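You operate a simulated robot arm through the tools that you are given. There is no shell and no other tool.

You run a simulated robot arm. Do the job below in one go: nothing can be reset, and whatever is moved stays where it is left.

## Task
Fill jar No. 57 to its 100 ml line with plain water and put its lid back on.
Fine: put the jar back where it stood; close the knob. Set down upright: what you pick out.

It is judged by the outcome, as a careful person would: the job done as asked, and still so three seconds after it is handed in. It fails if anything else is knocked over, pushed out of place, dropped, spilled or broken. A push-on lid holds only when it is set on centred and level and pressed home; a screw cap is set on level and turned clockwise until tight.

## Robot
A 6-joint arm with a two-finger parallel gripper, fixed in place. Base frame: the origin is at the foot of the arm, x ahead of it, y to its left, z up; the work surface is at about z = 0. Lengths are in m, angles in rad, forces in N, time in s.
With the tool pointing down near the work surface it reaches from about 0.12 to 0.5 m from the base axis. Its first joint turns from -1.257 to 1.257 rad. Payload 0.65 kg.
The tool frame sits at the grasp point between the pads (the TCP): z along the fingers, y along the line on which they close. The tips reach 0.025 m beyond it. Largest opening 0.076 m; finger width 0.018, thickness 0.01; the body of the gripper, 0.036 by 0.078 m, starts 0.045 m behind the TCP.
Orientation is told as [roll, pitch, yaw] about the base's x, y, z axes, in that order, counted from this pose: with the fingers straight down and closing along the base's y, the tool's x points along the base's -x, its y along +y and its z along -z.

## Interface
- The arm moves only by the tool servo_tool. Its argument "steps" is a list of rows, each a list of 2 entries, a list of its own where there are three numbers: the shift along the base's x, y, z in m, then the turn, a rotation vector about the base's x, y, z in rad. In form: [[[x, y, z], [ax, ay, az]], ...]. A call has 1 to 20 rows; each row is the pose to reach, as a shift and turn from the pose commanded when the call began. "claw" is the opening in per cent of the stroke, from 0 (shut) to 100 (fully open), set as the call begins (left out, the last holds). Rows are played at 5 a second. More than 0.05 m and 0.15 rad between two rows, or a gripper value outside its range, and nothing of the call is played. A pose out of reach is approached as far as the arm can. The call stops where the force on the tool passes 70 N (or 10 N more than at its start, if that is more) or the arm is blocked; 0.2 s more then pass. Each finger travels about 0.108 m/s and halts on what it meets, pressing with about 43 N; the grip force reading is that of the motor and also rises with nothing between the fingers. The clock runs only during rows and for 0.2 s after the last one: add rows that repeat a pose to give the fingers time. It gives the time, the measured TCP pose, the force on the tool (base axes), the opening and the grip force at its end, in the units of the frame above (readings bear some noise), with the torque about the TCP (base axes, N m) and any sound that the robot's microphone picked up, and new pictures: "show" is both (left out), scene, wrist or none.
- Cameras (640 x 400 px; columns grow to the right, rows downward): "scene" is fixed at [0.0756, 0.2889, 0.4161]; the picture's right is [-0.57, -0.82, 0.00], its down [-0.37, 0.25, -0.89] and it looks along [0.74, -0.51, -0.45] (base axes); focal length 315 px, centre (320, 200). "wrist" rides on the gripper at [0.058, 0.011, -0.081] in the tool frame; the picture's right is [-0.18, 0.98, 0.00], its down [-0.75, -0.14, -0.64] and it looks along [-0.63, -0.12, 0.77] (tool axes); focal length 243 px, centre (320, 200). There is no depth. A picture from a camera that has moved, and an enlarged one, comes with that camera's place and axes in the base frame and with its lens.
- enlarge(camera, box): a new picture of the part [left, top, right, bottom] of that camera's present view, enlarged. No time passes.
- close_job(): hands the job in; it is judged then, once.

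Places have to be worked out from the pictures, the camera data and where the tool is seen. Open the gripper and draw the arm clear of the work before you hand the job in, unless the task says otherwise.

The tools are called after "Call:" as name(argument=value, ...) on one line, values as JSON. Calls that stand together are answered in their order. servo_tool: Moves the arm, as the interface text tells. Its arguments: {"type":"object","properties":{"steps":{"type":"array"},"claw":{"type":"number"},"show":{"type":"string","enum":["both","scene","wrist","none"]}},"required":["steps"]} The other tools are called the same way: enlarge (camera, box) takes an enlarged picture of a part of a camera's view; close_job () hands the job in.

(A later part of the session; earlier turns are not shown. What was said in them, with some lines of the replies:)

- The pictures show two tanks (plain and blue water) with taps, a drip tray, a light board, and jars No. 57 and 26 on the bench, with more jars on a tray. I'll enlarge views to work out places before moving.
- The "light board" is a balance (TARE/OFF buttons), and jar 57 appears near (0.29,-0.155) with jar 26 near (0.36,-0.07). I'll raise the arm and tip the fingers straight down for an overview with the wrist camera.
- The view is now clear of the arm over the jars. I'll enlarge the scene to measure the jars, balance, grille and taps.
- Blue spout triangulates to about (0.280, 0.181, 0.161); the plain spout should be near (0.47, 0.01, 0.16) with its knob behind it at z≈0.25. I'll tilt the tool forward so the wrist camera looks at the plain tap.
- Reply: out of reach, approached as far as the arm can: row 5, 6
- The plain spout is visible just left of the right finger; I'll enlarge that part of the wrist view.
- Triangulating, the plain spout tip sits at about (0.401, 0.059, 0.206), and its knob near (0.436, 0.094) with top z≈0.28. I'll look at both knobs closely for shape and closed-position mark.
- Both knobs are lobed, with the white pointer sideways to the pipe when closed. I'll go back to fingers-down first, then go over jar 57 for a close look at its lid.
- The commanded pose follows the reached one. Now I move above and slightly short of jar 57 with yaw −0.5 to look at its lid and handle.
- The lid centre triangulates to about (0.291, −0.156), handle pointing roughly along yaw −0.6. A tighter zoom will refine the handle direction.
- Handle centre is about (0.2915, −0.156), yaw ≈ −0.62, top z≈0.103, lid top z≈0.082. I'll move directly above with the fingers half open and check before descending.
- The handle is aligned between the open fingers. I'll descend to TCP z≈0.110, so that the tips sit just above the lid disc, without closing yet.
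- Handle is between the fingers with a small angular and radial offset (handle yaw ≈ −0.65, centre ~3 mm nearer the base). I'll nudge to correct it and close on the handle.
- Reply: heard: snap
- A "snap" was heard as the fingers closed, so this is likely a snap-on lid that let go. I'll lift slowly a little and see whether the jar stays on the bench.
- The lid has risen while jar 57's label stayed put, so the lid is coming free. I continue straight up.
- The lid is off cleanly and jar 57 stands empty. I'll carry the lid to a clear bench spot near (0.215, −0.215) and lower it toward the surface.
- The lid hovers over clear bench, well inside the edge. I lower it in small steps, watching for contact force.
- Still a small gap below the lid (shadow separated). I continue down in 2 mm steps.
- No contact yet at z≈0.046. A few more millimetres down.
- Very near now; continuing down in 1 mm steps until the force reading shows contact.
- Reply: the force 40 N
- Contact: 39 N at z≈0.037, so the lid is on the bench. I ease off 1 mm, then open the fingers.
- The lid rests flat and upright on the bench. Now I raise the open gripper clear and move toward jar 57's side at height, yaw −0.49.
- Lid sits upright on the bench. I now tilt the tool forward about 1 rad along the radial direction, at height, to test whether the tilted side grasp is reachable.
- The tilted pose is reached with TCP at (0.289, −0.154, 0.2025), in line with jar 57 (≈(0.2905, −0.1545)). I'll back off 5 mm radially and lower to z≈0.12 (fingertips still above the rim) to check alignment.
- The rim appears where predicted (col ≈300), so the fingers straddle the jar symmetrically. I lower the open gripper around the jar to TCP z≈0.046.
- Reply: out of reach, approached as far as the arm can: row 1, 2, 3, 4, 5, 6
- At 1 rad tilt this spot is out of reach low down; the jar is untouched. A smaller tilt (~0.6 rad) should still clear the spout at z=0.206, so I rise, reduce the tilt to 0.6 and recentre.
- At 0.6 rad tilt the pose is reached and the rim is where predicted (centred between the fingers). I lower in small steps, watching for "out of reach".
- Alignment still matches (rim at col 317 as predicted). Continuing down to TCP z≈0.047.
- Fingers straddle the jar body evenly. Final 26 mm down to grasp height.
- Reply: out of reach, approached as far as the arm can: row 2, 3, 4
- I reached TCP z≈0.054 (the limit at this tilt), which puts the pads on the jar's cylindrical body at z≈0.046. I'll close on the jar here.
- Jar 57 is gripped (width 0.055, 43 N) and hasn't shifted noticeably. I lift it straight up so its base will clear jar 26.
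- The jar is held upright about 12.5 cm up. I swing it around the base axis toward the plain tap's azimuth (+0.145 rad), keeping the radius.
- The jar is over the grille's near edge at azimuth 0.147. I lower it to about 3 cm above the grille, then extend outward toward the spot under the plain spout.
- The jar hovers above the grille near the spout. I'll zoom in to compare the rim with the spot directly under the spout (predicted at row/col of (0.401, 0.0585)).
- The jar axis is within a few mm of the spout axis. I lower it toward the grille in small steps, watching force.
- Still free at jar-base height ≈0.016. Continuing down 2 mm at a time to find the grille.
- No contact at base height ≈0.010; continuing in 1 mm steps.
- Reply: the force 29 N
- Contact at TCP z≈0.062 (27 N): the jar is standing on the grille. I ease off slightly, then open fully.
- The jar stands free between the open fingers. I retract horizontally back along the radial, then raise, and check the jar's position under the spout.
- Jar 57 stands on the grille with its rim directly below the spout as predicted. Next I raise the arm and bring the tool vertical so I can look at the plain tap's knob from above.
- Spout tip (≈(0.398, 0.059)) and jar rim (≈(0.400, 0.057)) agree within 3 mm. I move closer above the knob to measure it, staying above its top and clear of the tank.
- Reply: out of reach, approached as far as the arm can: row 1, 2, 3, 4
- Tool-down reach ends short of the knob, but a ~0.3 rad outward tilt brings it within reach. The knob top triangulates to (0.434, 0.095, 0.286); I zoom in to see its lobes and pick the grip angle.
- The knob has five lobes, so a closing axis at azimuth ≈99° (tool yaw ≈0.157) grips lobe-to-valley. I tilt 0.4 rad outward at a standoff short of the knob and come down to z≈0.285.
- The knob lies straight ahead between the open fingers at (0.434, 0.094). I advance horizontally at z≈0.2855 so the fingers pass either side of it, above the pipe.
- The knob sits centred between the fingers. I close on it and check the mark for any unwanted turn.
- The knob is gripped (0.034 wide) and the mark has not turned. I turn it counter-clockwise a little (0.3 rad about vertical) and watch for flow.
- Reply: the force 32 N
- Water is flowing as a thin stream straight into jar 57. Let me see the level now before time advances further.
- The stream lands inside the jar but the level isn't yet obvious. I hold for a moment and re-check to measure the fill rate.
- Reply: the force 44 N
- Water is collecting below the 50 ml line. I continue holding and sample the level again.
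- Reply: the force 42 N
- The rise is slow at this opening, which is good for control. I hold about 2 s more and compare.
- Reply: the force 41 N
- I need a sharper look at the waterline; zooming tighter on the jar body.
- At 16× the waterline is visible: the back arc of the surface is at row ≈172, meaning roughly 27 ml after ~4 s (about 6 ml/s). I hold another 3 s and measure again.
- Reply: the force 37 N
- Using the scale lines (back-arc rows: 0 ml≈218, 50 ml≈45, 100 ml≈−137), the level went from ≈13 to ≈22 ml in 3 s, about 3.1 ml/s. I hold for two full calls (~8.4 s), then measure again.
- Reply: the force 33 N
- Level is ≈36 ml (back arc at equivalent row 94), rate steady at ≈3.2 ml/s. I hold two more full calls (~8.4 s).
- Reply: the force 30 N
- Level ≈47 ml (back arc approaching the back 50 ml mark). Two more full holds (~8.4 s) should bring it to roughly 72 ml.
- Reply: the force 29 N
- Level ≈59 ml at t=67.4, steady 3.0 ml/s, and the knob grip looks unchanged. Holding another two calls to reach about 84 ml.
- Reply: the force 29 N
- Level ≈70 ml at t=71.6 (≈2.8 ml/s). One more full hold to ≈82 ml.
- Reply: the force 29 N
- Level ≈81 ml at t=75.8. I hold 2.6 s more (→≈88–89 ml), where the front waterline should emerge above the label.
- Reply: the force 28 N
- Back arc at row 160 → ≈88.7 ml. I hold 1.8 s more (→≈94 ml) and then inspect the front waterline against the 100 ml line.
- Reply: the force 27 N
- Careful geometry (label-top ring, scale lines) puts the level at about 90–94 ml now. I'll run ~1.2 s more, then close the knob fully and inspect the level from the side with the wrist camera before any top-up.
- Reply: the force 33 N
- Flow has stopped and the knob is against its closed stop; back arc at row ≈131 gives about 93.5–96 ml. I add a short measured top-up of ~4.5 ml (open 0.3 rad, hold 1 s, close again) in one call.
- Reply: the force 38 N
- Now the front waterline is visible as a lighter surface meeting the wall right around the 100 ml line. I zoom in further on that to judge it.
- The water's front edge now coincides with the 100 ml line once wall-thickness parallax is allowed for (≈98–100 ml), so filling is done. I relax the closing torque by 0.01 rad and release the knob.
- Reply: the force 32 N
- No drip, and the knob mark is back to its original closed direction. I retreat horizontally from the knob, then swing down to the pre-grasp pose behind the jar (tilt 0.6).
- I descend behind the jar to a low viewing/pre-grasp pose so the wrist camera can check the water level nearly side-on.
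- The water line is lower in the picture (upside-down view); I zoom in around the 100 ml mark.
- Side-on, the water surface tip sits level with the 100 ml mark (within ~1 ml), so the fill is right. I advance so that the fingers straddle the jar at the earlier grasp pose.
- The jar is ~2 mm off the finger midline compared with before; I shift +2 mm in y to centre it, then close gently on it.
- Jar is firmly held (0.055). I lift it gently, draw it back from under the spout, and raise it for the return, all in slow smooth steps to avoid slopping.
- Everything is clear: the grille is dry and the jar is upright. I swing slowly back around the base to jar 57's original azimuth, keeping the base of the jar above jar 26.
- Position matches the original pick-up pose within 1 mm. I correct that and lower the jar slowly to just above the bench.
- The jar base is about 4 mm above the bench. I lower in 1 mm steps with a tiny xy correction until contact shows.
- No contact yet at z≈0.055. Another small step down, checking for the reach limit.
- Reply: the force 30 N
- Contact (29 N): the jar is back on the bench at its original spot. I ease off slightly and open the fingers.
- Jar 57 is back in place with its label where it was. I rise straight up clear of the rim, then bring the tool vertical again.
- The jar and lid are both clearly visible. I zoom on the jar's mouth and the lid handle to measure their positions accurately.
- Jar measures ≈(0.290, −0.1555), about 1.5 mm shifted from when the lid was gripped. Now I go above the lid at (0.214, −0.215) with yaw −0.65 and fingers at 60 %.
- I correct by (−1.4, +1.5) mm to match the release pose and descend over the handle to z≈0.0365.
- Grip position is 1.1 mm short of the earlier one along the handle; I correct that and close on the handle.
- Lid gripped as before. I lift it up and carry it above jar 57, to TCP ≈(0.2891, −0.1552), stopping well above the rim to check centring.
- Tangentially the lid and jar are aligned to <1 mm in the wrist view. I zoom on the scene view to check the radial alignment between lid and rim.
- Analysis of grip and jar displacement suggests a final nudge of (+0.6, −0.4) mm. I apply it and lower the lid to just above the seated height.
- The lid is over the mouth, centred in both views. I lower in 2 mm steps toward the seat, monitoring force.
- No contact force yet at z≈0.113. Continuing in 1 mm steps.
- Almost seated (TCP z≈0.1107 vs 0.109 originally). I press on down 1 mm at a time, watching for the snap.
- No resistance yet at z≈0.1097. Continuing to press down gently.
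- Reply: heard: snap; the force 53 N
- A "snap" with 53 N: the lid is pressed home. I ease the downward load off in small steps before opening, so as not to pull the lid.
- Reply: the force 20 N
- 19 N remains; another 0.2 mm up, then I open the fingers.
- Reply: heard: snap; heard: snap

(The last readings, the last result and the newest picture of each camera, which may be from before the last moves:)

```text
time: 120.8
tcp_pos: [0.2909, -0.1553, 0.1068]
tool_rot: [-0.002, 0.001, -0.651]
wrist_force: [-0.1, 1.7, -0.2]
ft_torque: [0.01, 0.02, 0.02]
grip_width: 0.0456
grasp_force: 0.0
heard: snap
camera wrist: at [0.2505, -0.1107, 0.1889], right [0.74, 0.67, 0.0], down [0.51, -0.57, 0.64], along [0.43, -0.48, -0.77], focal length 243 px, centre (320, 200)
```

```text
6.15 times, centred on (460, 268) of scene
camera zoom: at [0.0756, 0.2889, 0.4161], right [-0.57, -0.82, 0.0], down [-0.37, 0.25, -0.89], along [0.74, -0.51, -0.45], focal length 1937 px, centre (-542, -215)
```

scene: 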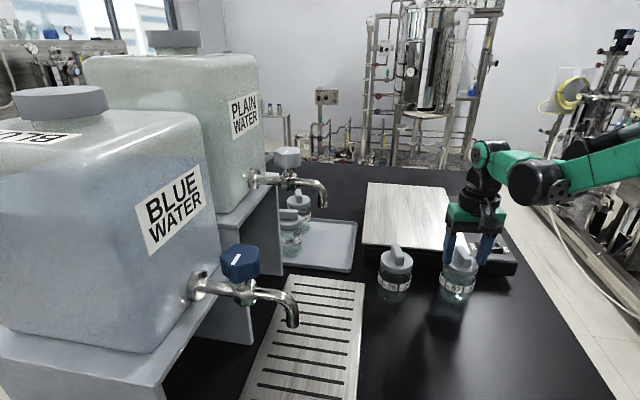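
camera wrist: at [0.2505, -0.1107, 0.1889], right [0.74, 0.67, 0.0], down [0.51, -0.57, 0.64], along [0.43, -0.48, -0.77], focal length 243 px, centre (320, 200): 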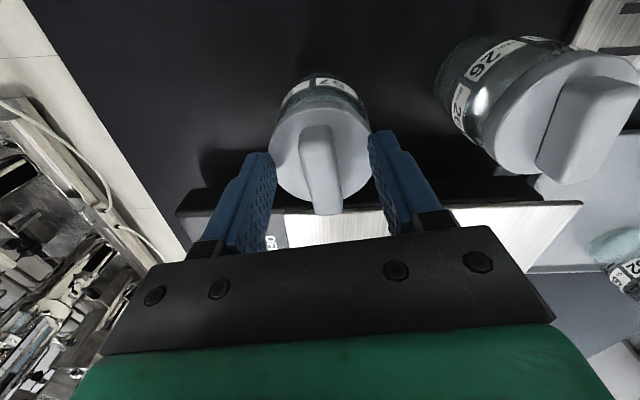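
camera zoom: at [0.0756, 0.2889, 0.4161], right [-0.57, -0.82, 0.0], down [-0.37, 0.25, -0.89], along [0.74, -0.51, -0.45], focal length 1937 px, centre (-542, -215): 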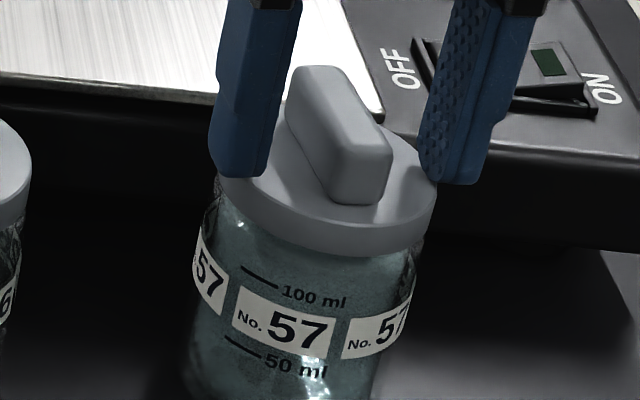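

Snaps were also heard while easing off and on opening, so I can't be sure the lid is latched. I zoom in to inspect the lid's seat, comparing with jar 26's lid.

Call:
enlarge(camera="scene", box=[375, 240, 485, 310])

Call:
enlarge(camera="wrist", box=[260, 60, 380, 160])

Call:
enlarge(camera="scene", box=[440, 255, 475, 285])

```text
5.71 times, centred on (430, 275) of scene
camera zoom: at [0.0756, 0.2889, 0.4161], right [-0.57, -0.82, 0.0], down [-0.37, 0.25, -0.89], along [0.74, -0.51, -0.45], focal length 1799 px, centre (-309, -229)
```

zoom: 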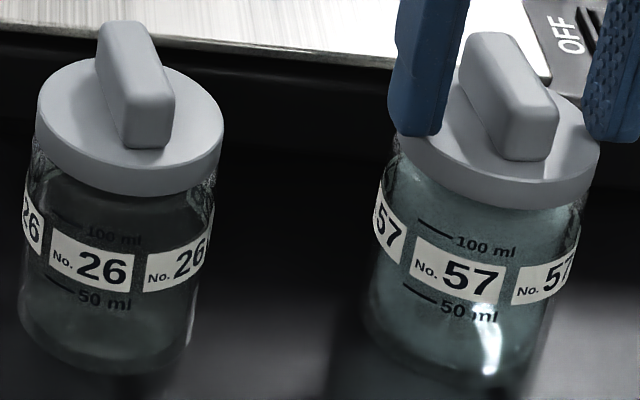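

```text
4.00 times, centred on (320, 110) of wrist
camera zoom: at [0.2505, -0.1107, 0.1889], right [0.74, 0.67, 0.0], down [0.51, -0.57, 0.64], along [0.43, -0.48, -0.77], focal length 970 px, centre (320, 560)
```

zoom: 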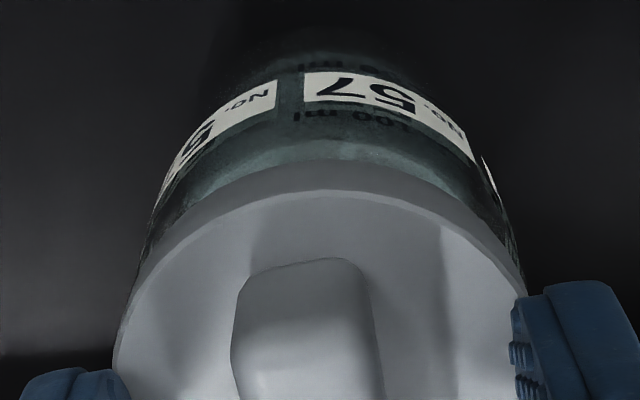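

```text
13.33 times, centred on (458, 270) of scene
camera zoom: at [0.0756, 0.2889, 0.4161], right [-0.57, -0.82, 0.0], down [-0.37, 0.25, -0.89], along [0.74, -0.51, -0.45], focal length 4197 px, centre (-1513, -733)
```

zoom: 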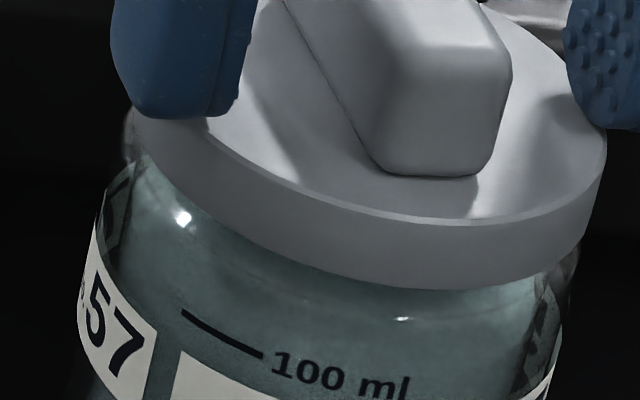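

The lid looks seated at the same height as jar 26's, level and centred. To be certain it is latched, I'll rise, close the fingers, and press straight down on the handle top.

Call:
servo_tool(steps=[[[0, 0, 0.01], [0, 0, 0]], [[0, 0, 0.03], [0, 0, 0]], [[0, 0, 0.05], [0, 0, 0]], [[0, 0, 0.05], [0, 0, 0]]], claw=60, show="both")

Call:
enlarge(camera="wrist", box=[260, 50, 380, 170])

Call:
enlarge(camera="scene", box=[375, 230, 485, 310])

```text
time: 121.8
tcp_pos: [0.2908, -0.1566, 0.1582]
tool_rot: [0.0, 0.0, -0.651]
wrist_force: [-0.2, 0.6, -0.7]
ft_torque: [-0.01, 0.02, -0.01]
grip_width: 0.0457
grasp_force: 0.1
camera wrist: at [0.2504, -0.1111, 0.2398], right [0.74, 0.67, 0.0], down [0.51, -0.57, 0.64], along [0.43, -0.48, -0.77], focal length 243 px, centre (320, 200)
```

scene: 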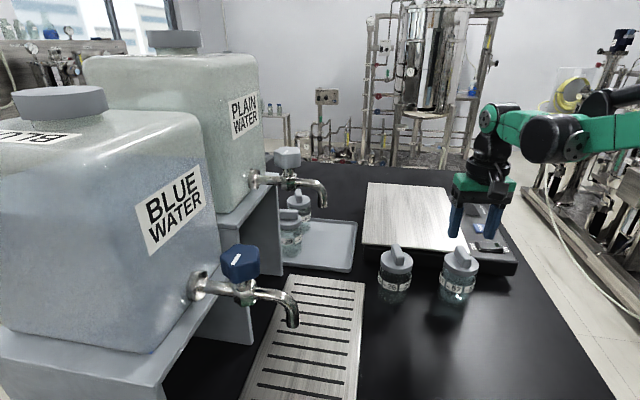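
wrist: 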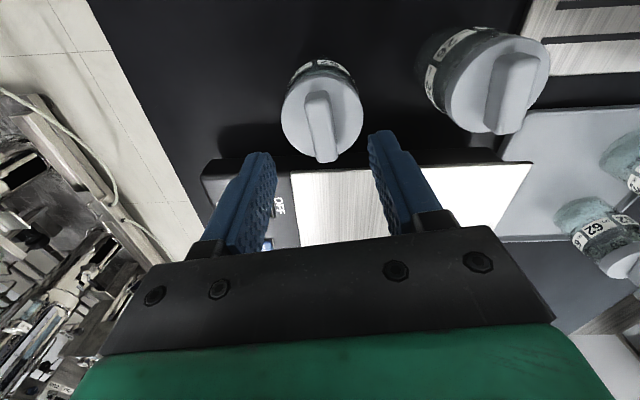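

```text
3.33 times, centred on (320, 110) of wrist
camera zoom: at [0.2504, -0.1111, 0.2398], right [0.74, 0.67, 0.0], down [0.51, -0.57, 0.64], along [0.43, -0.48, -0.77], focal length 809 px, centre (320, 500)
```

zoom: 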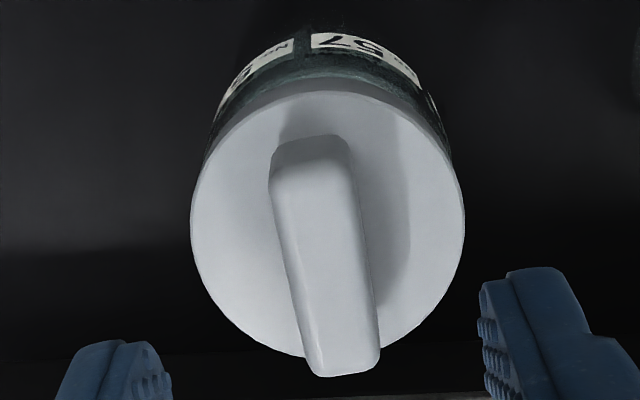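

```text
5.00 times, centred on (430, 270) of scene
camera zoom: at [0.0756, 0.2889, 0.4161], right [-0.57, -0.82, 0.0], down [-0.37, 0.25, -0.89], along [0.74, -0.51, -0.45], focal length 1574 px, centre (-230, -150)
```

zoom: 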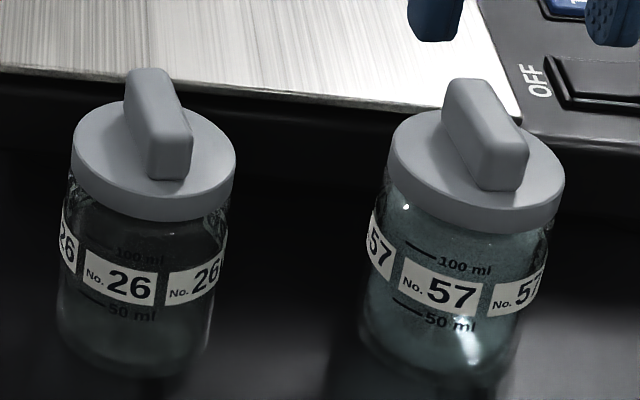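

Both lids look alike in height and level. Lid centre measures (0.292, −0.155); I close the fingers, centre over it (+2 mm x) and come down to just above the handle top.

Call:
servo_tool(steps=[[[0.0015, -0.0002, 0], [0, 0, 0]], [[0.002, -0.0002, -0.01], [0, 0, 0]], [[0.002, -0.0002, -0.02], [0, 0, 0]], [[0.002, -0.0002, -0.026], [0, 0, 0]], [[0.002, -0.0002, -0.026], [0, 0, 0]]], claw=0, show="both")

Call:
enlarge(camera="scene", box=[425, 220, 505, 310])

```text
time: 123.0
tcp_pos: [0.2928, -0.1556, 0.1308]
tool_rot: [-0.002, 0.0, -0.653]
wrist_force: [0.1, 0.4, -0.4]
ft_torque: [-0.01, 0.03, 0.03]
grip_width: 0.0
grasp_force: 23.6
camera wrist: at [0.2519, -0.1111, 0.2128], right [0.74, 0.67, 0.0], down [0.51, -0.57, 0.64], along [0.43, -0.48, -0.77], focal length 243 px, centre (320, 200)
```

scene: 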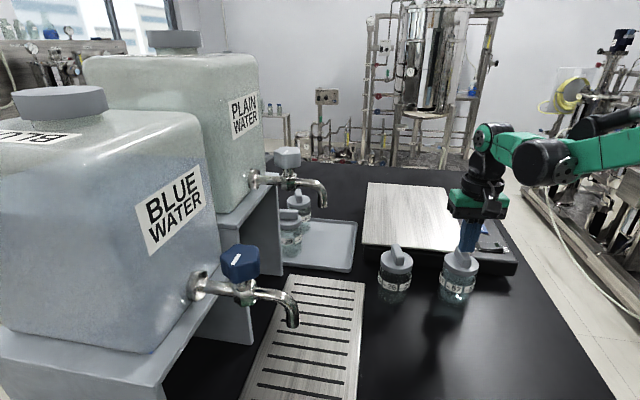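
wrist: 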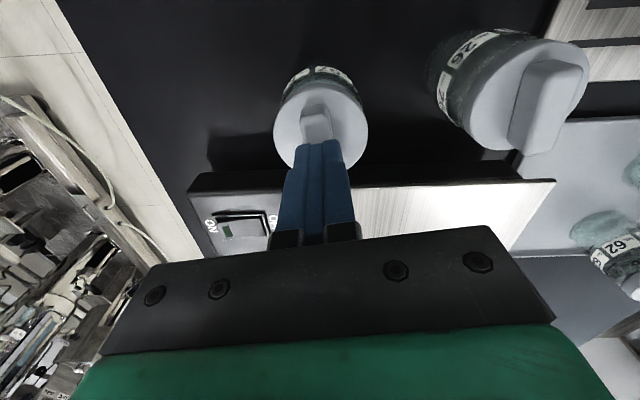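

```text
4.44 times, centred on (465, 265) of scene
camera zoom: at [0.0756, 0.2889, 0.4161], right [-0.57, -0.82, 0.0], down [-0.37, 0.25, -0.89], along [0.74, -0.51, -0.45], focal length 1399 px, centre (-324, -89)
```

zoom: 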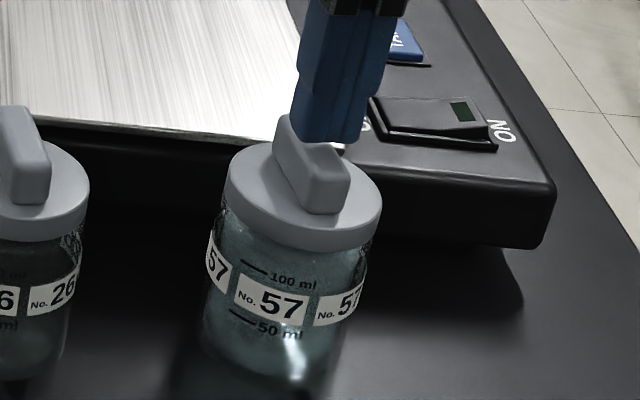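

Closed fingertips are centred just above the handle. I press down in small increments, watching force and listening for a snap.

Call:
servo_tool(steps=[[[0, 0, -0.001], [0, 0, 0]], [[0, 0, -0.002], [0, 0, 0]], [[0, 0, -0.003], [0, 0, 0]], [[0, 0, -0.003], [0, 0, 0]]], claw=0, show="none")

Call:
servo_tool(steps=[[[0, 0, -0.0006], [0, 0, 0]], [[0, 0, -0.0012], [0, 0, 0]], [[0, 0, -0.0012], [0, 0, 0]]], claw=0, show="none")

```text
time: 124.0
tcp_pos: [0.2929, -0.1562, 0.1286]
tool_rot: [-0.001, -0.001, -0.651]
wrist_force: [0.3, 0.9, 0.5]
ft_torque: [-0.01, 0.01, 0.02]
grip_width: 0.0
grasp_force: 23.8
```

```text
time: 124.8
tcp_pos: [0.2922, -0.1557, 0.1275]
tool_rot: [-0.001, 0.001, -0.652]
wrist_force: [-0.5, -0.2, -0.7]
ft_torque: [0.01, 0.0, 0.01]
grip_width: 0.0
grasp_force: 23.4
```

No contact yet at z≈0.1276; continuing down in 0.6 mm increments.

Call:
servo_tool(steps=[[[0, 0, -0.0006], [0, 0, 0]], [[0, 0, -0.0012], [0, 0, 0]], [[0, 0, -0.0012], [0, 0, 0]]], claw=0, show="none")

Call:
servo_tool(steps=[[[0, 0, -0.0006], [0, 0, 0]], [[0, 0, -0.0006], [0, 0, 0]]], claw=0, show="none")

```text
time: 125.6
tcp_pos: [0.2921, -0.1557, 0.1259]
tool_rot: [0.0, 0.003, -0.651]
wrist_force: [-4.7, 1.4, 38.0]
ft_torque: [0.08, 0.13, 0.0]
grip_width: 0.0002
grasp_force: 23.5
```

```text
time: 126.1
tcp_pos: [0.2932, -0.1562, 0.1251]
tool_rot: [-0.002, 0.004, -0.651]
wrist_force: [-4.1, 1.2, 27.2]
ft_torque: [0.03, 0.11, 0.01]
grip_width: 0.0
grasp_force: 23.2
stopped in row 2: the force on the tool passed its limit at 72 N (the readings are from after the stop); the commanded pose is now the measured one
```

The press reached 72 N with no further snap, consistent with the lid already being latched. I back off upward and compare lid gaps on jars 57 and 26 at high zoom.

Call:
servo_tool(steps=[[[0, 0, 0.004], [0, 0, 0]], [[0, 0, 0.02], [0, 0, 0]], [[0, 0, 0.05], [0, 0, 0]], [[0, 0, 0.08], [0, 0, 0]], [[0, 0, 0.08], [0, 0, 0]]], claw=0, show="both")

Call:
enlarge(camera="scene", box=[440, 245, 480, 295])

Call:
enlarge(camera="scene", box=[375, 243, 415, 293])

Call:
enlarge(camera="wrist", box=[260, 20, 380, 140])

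```text
time: 127.3
tcp_pos: [0.2935, -0.1571, 0.2067]
tool_rot: [-0.001, 0.002, -0.651]
wrist_force: [0.3, -0.3, -0.2]
ft_torque: [-0.01, 0.01, 0.01]
grip_width: 0.0001
grasp_force: 23.5
camera wrist: at [0.2527, -0.1109, 0.2879], right [0.74, 0.67, 0.0], down [0.51, -0.57, 0.64], along [0.43, -0.48, -0.77], focal length 243 px, centre (320, 200)
```

scene: 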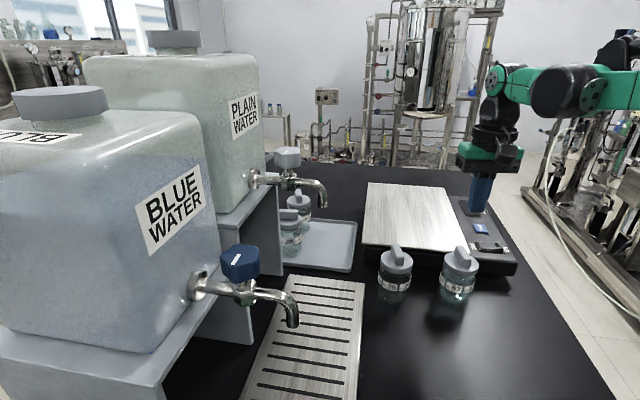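
wrist: 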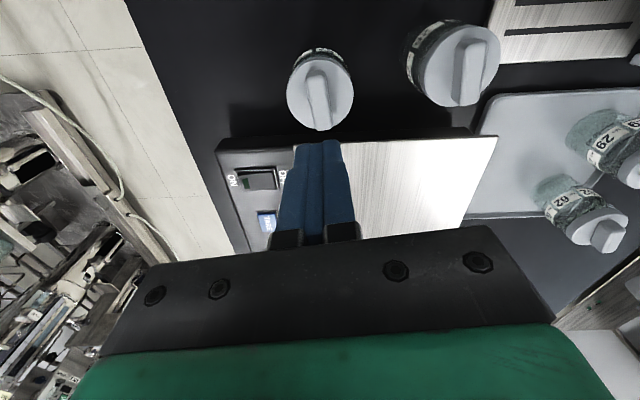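

```text
8.00 times, centred on (460, 270) of scene
camera zoom: at [0.0756, 0.2889, 0.4161], right [-0.57, -0.82, 0.0], down [-0.37, 0.25, -0.89], along [0.74, -0.51, -0.45], focal length 2518 px, centre (-800, -360)
```

zoom: 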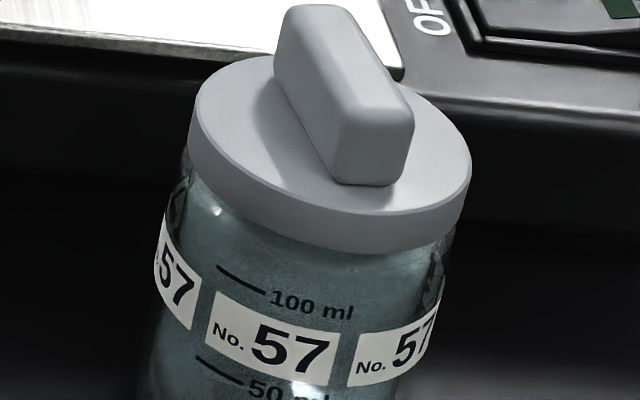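

```text
8.00 times, centred on (395, 268) of scene
camera zoom: at [0.0756, 0.2889, 0.4161], right [-0.57, -0.82, 0.0], down [-0.37, 0.25, -0.89], along [0.74, -0.51, -0.45], focal length 2518 px, centre (-280, -344)
```

zoom: 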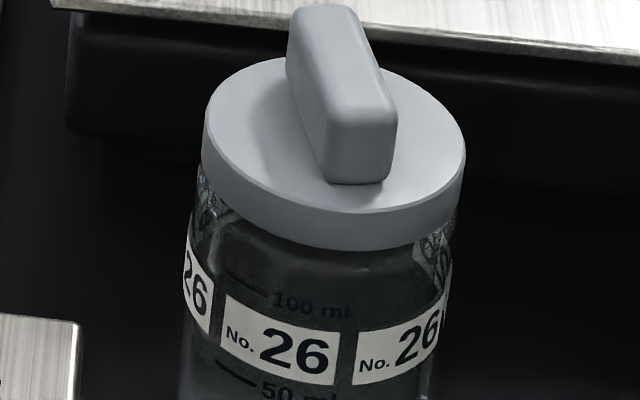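

```text
3.33 times, centred on (320, 80) of wrist
camera zoom: at [0.2527, -0.1109, 0.2879], right [0.74, 0.67, 0.0], down [0.51, -0.57, 0.64], along [0.43, -0.48, -0.77], focal length 809 px, centre (320, 600)
```

zoom: 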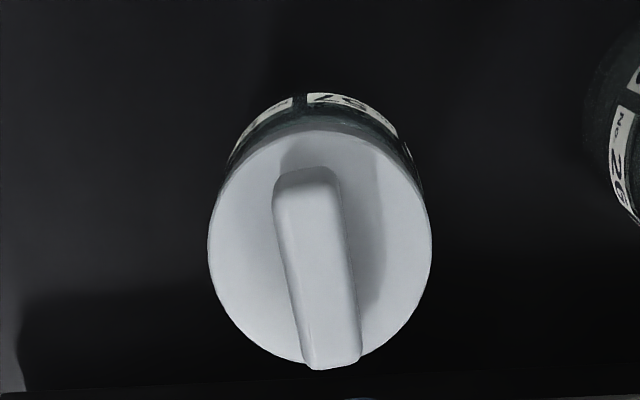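

Jar 57's lid sits at the same gap (≈60 px) as in the original picture and level with jar 26's. I open the gripper and draw the arm well clear, then do a final check.

Call:
servo_tool(steps=[[[0, 0, 0.03], [0, 0, 0]], [[-0.01, 0.02, 0.06], [0, 0, 0.1]], [[-0.03, 0.05, 0.08], [0, 0, 0.22]], [[-0.05, 0.085, 0.09], [0, 0, 0.34]], [[-0.065, 0.12, 0.09], [0, 0, 0.46]], [[-0.075, 0.15, 0.09], [0, 0, 0.58]], [[-0.075, 0.15, 0.09], [0, 0, 0.65]], [[-0.075, 0.15, 0.09], [0, 0, 0.65]]], claw=100, show="both")

Call:
enlarge(camera="scene", box=[360, 220, 520, 320])

Call:
enlarge(camera="scene", box=[240, 130, 370, 320])

```text
time: 129.1
tcp_pos: [0.2177, -0.007, 0.2936]
tool_rot: [0.0, 0.002, 0.0]
wrist_force: [-0.5, 0.9, 0.5]
ft_torque: [0.02, 0.02, -0.02]
grip_width: 0.076
grasp_force: 0.2
camera wrist: at [0.1588, 0.0044, 0.376], right [0.18, 0.98, 0.0], down [0.75, -0.14, 0.64], along [0.63, -0.12, -0.77], focal length 243 px, centre (320, 200)
```

scene: 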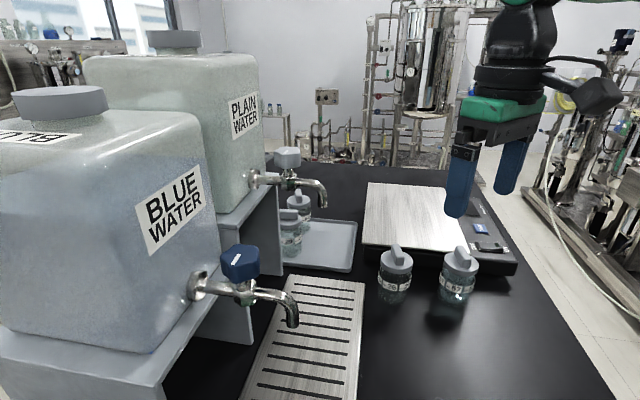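
wrist: 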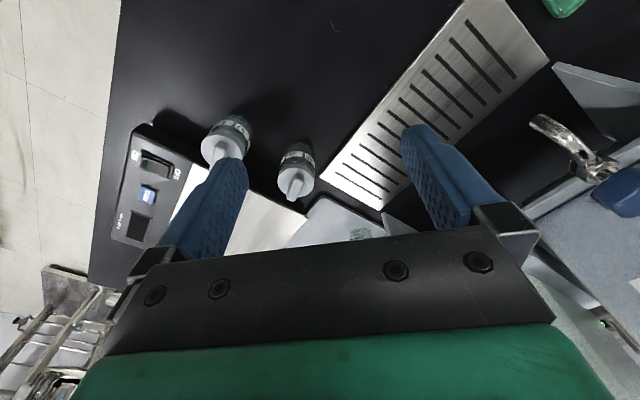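

```text
4.00 times, centred on (440, 270) of scene
camera zoom: at [0.0756, 0.2889, 0.4161], right [-0.57, -0.82, 0.0], down [-0.37, 0.25, -0.89], along [0.74, -0.51, -0.45], focal length 1259 px, centre (-160, -80)
```

zoom: 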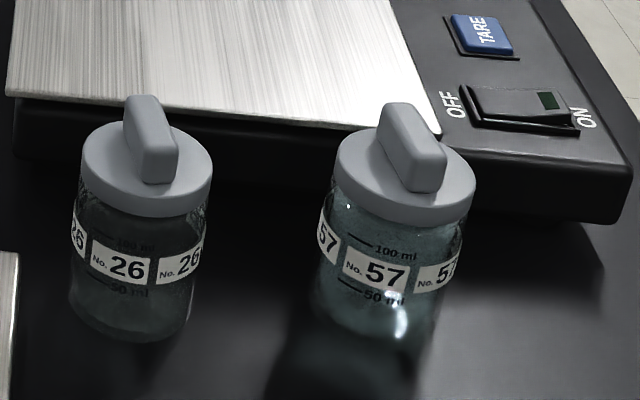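

```text
2.11 times, centred on (305, 225) of scene
camera zoom: at [0.0756, 0.2889, 0.4161], right [-0.57, -0.82, 0.0], down [-0.37, 0.25, -0.89], along [0.74, -0.51, -0.45], focal length 663 px, centre (352, 147)
```

zoom: 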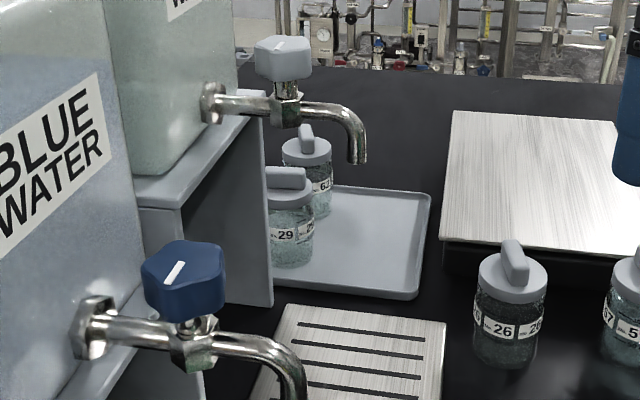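

Everything checks out:
- **Jar 57:** filled to its 100 ml line, back at its spot with the lid on and level.
- **Plain knob:** closed, with no drip and a dry grille.
- **Other jars:** 26, 29 and 62 look undisturbed.
- **Arm:** open and clear of the work.

I'm handing the job in.

Call:
close_job()

```text
The job is handed in.
```

I filled jar No. 57 to its 100 ml line with plain water and put it back within about 2 mm of where it stood, with its lid on. I've handed the job in.

- **Fill level:** Side-on, the water surface lines up with the 100 ml mark. My estimates range from about 97 to 101 ml.
- **Lid:** It is a snap-on lid. It clicked home at about 53 N, but I heard two more clicks as I eased off and opened the fingers. I then pressed it again, up to 72 N, with no further click. It now sits level, at the same height as before and as jar 26's lid. I take it to be latched but did not try pulling on it.
- **Plain tap:** The knob is closed, its mark is back at the starting direction, and nothing drips.
- **Everything else:** Nothing was spilled, jars 26, 29 and 62 look undisturbed, and the arm is open and clear.
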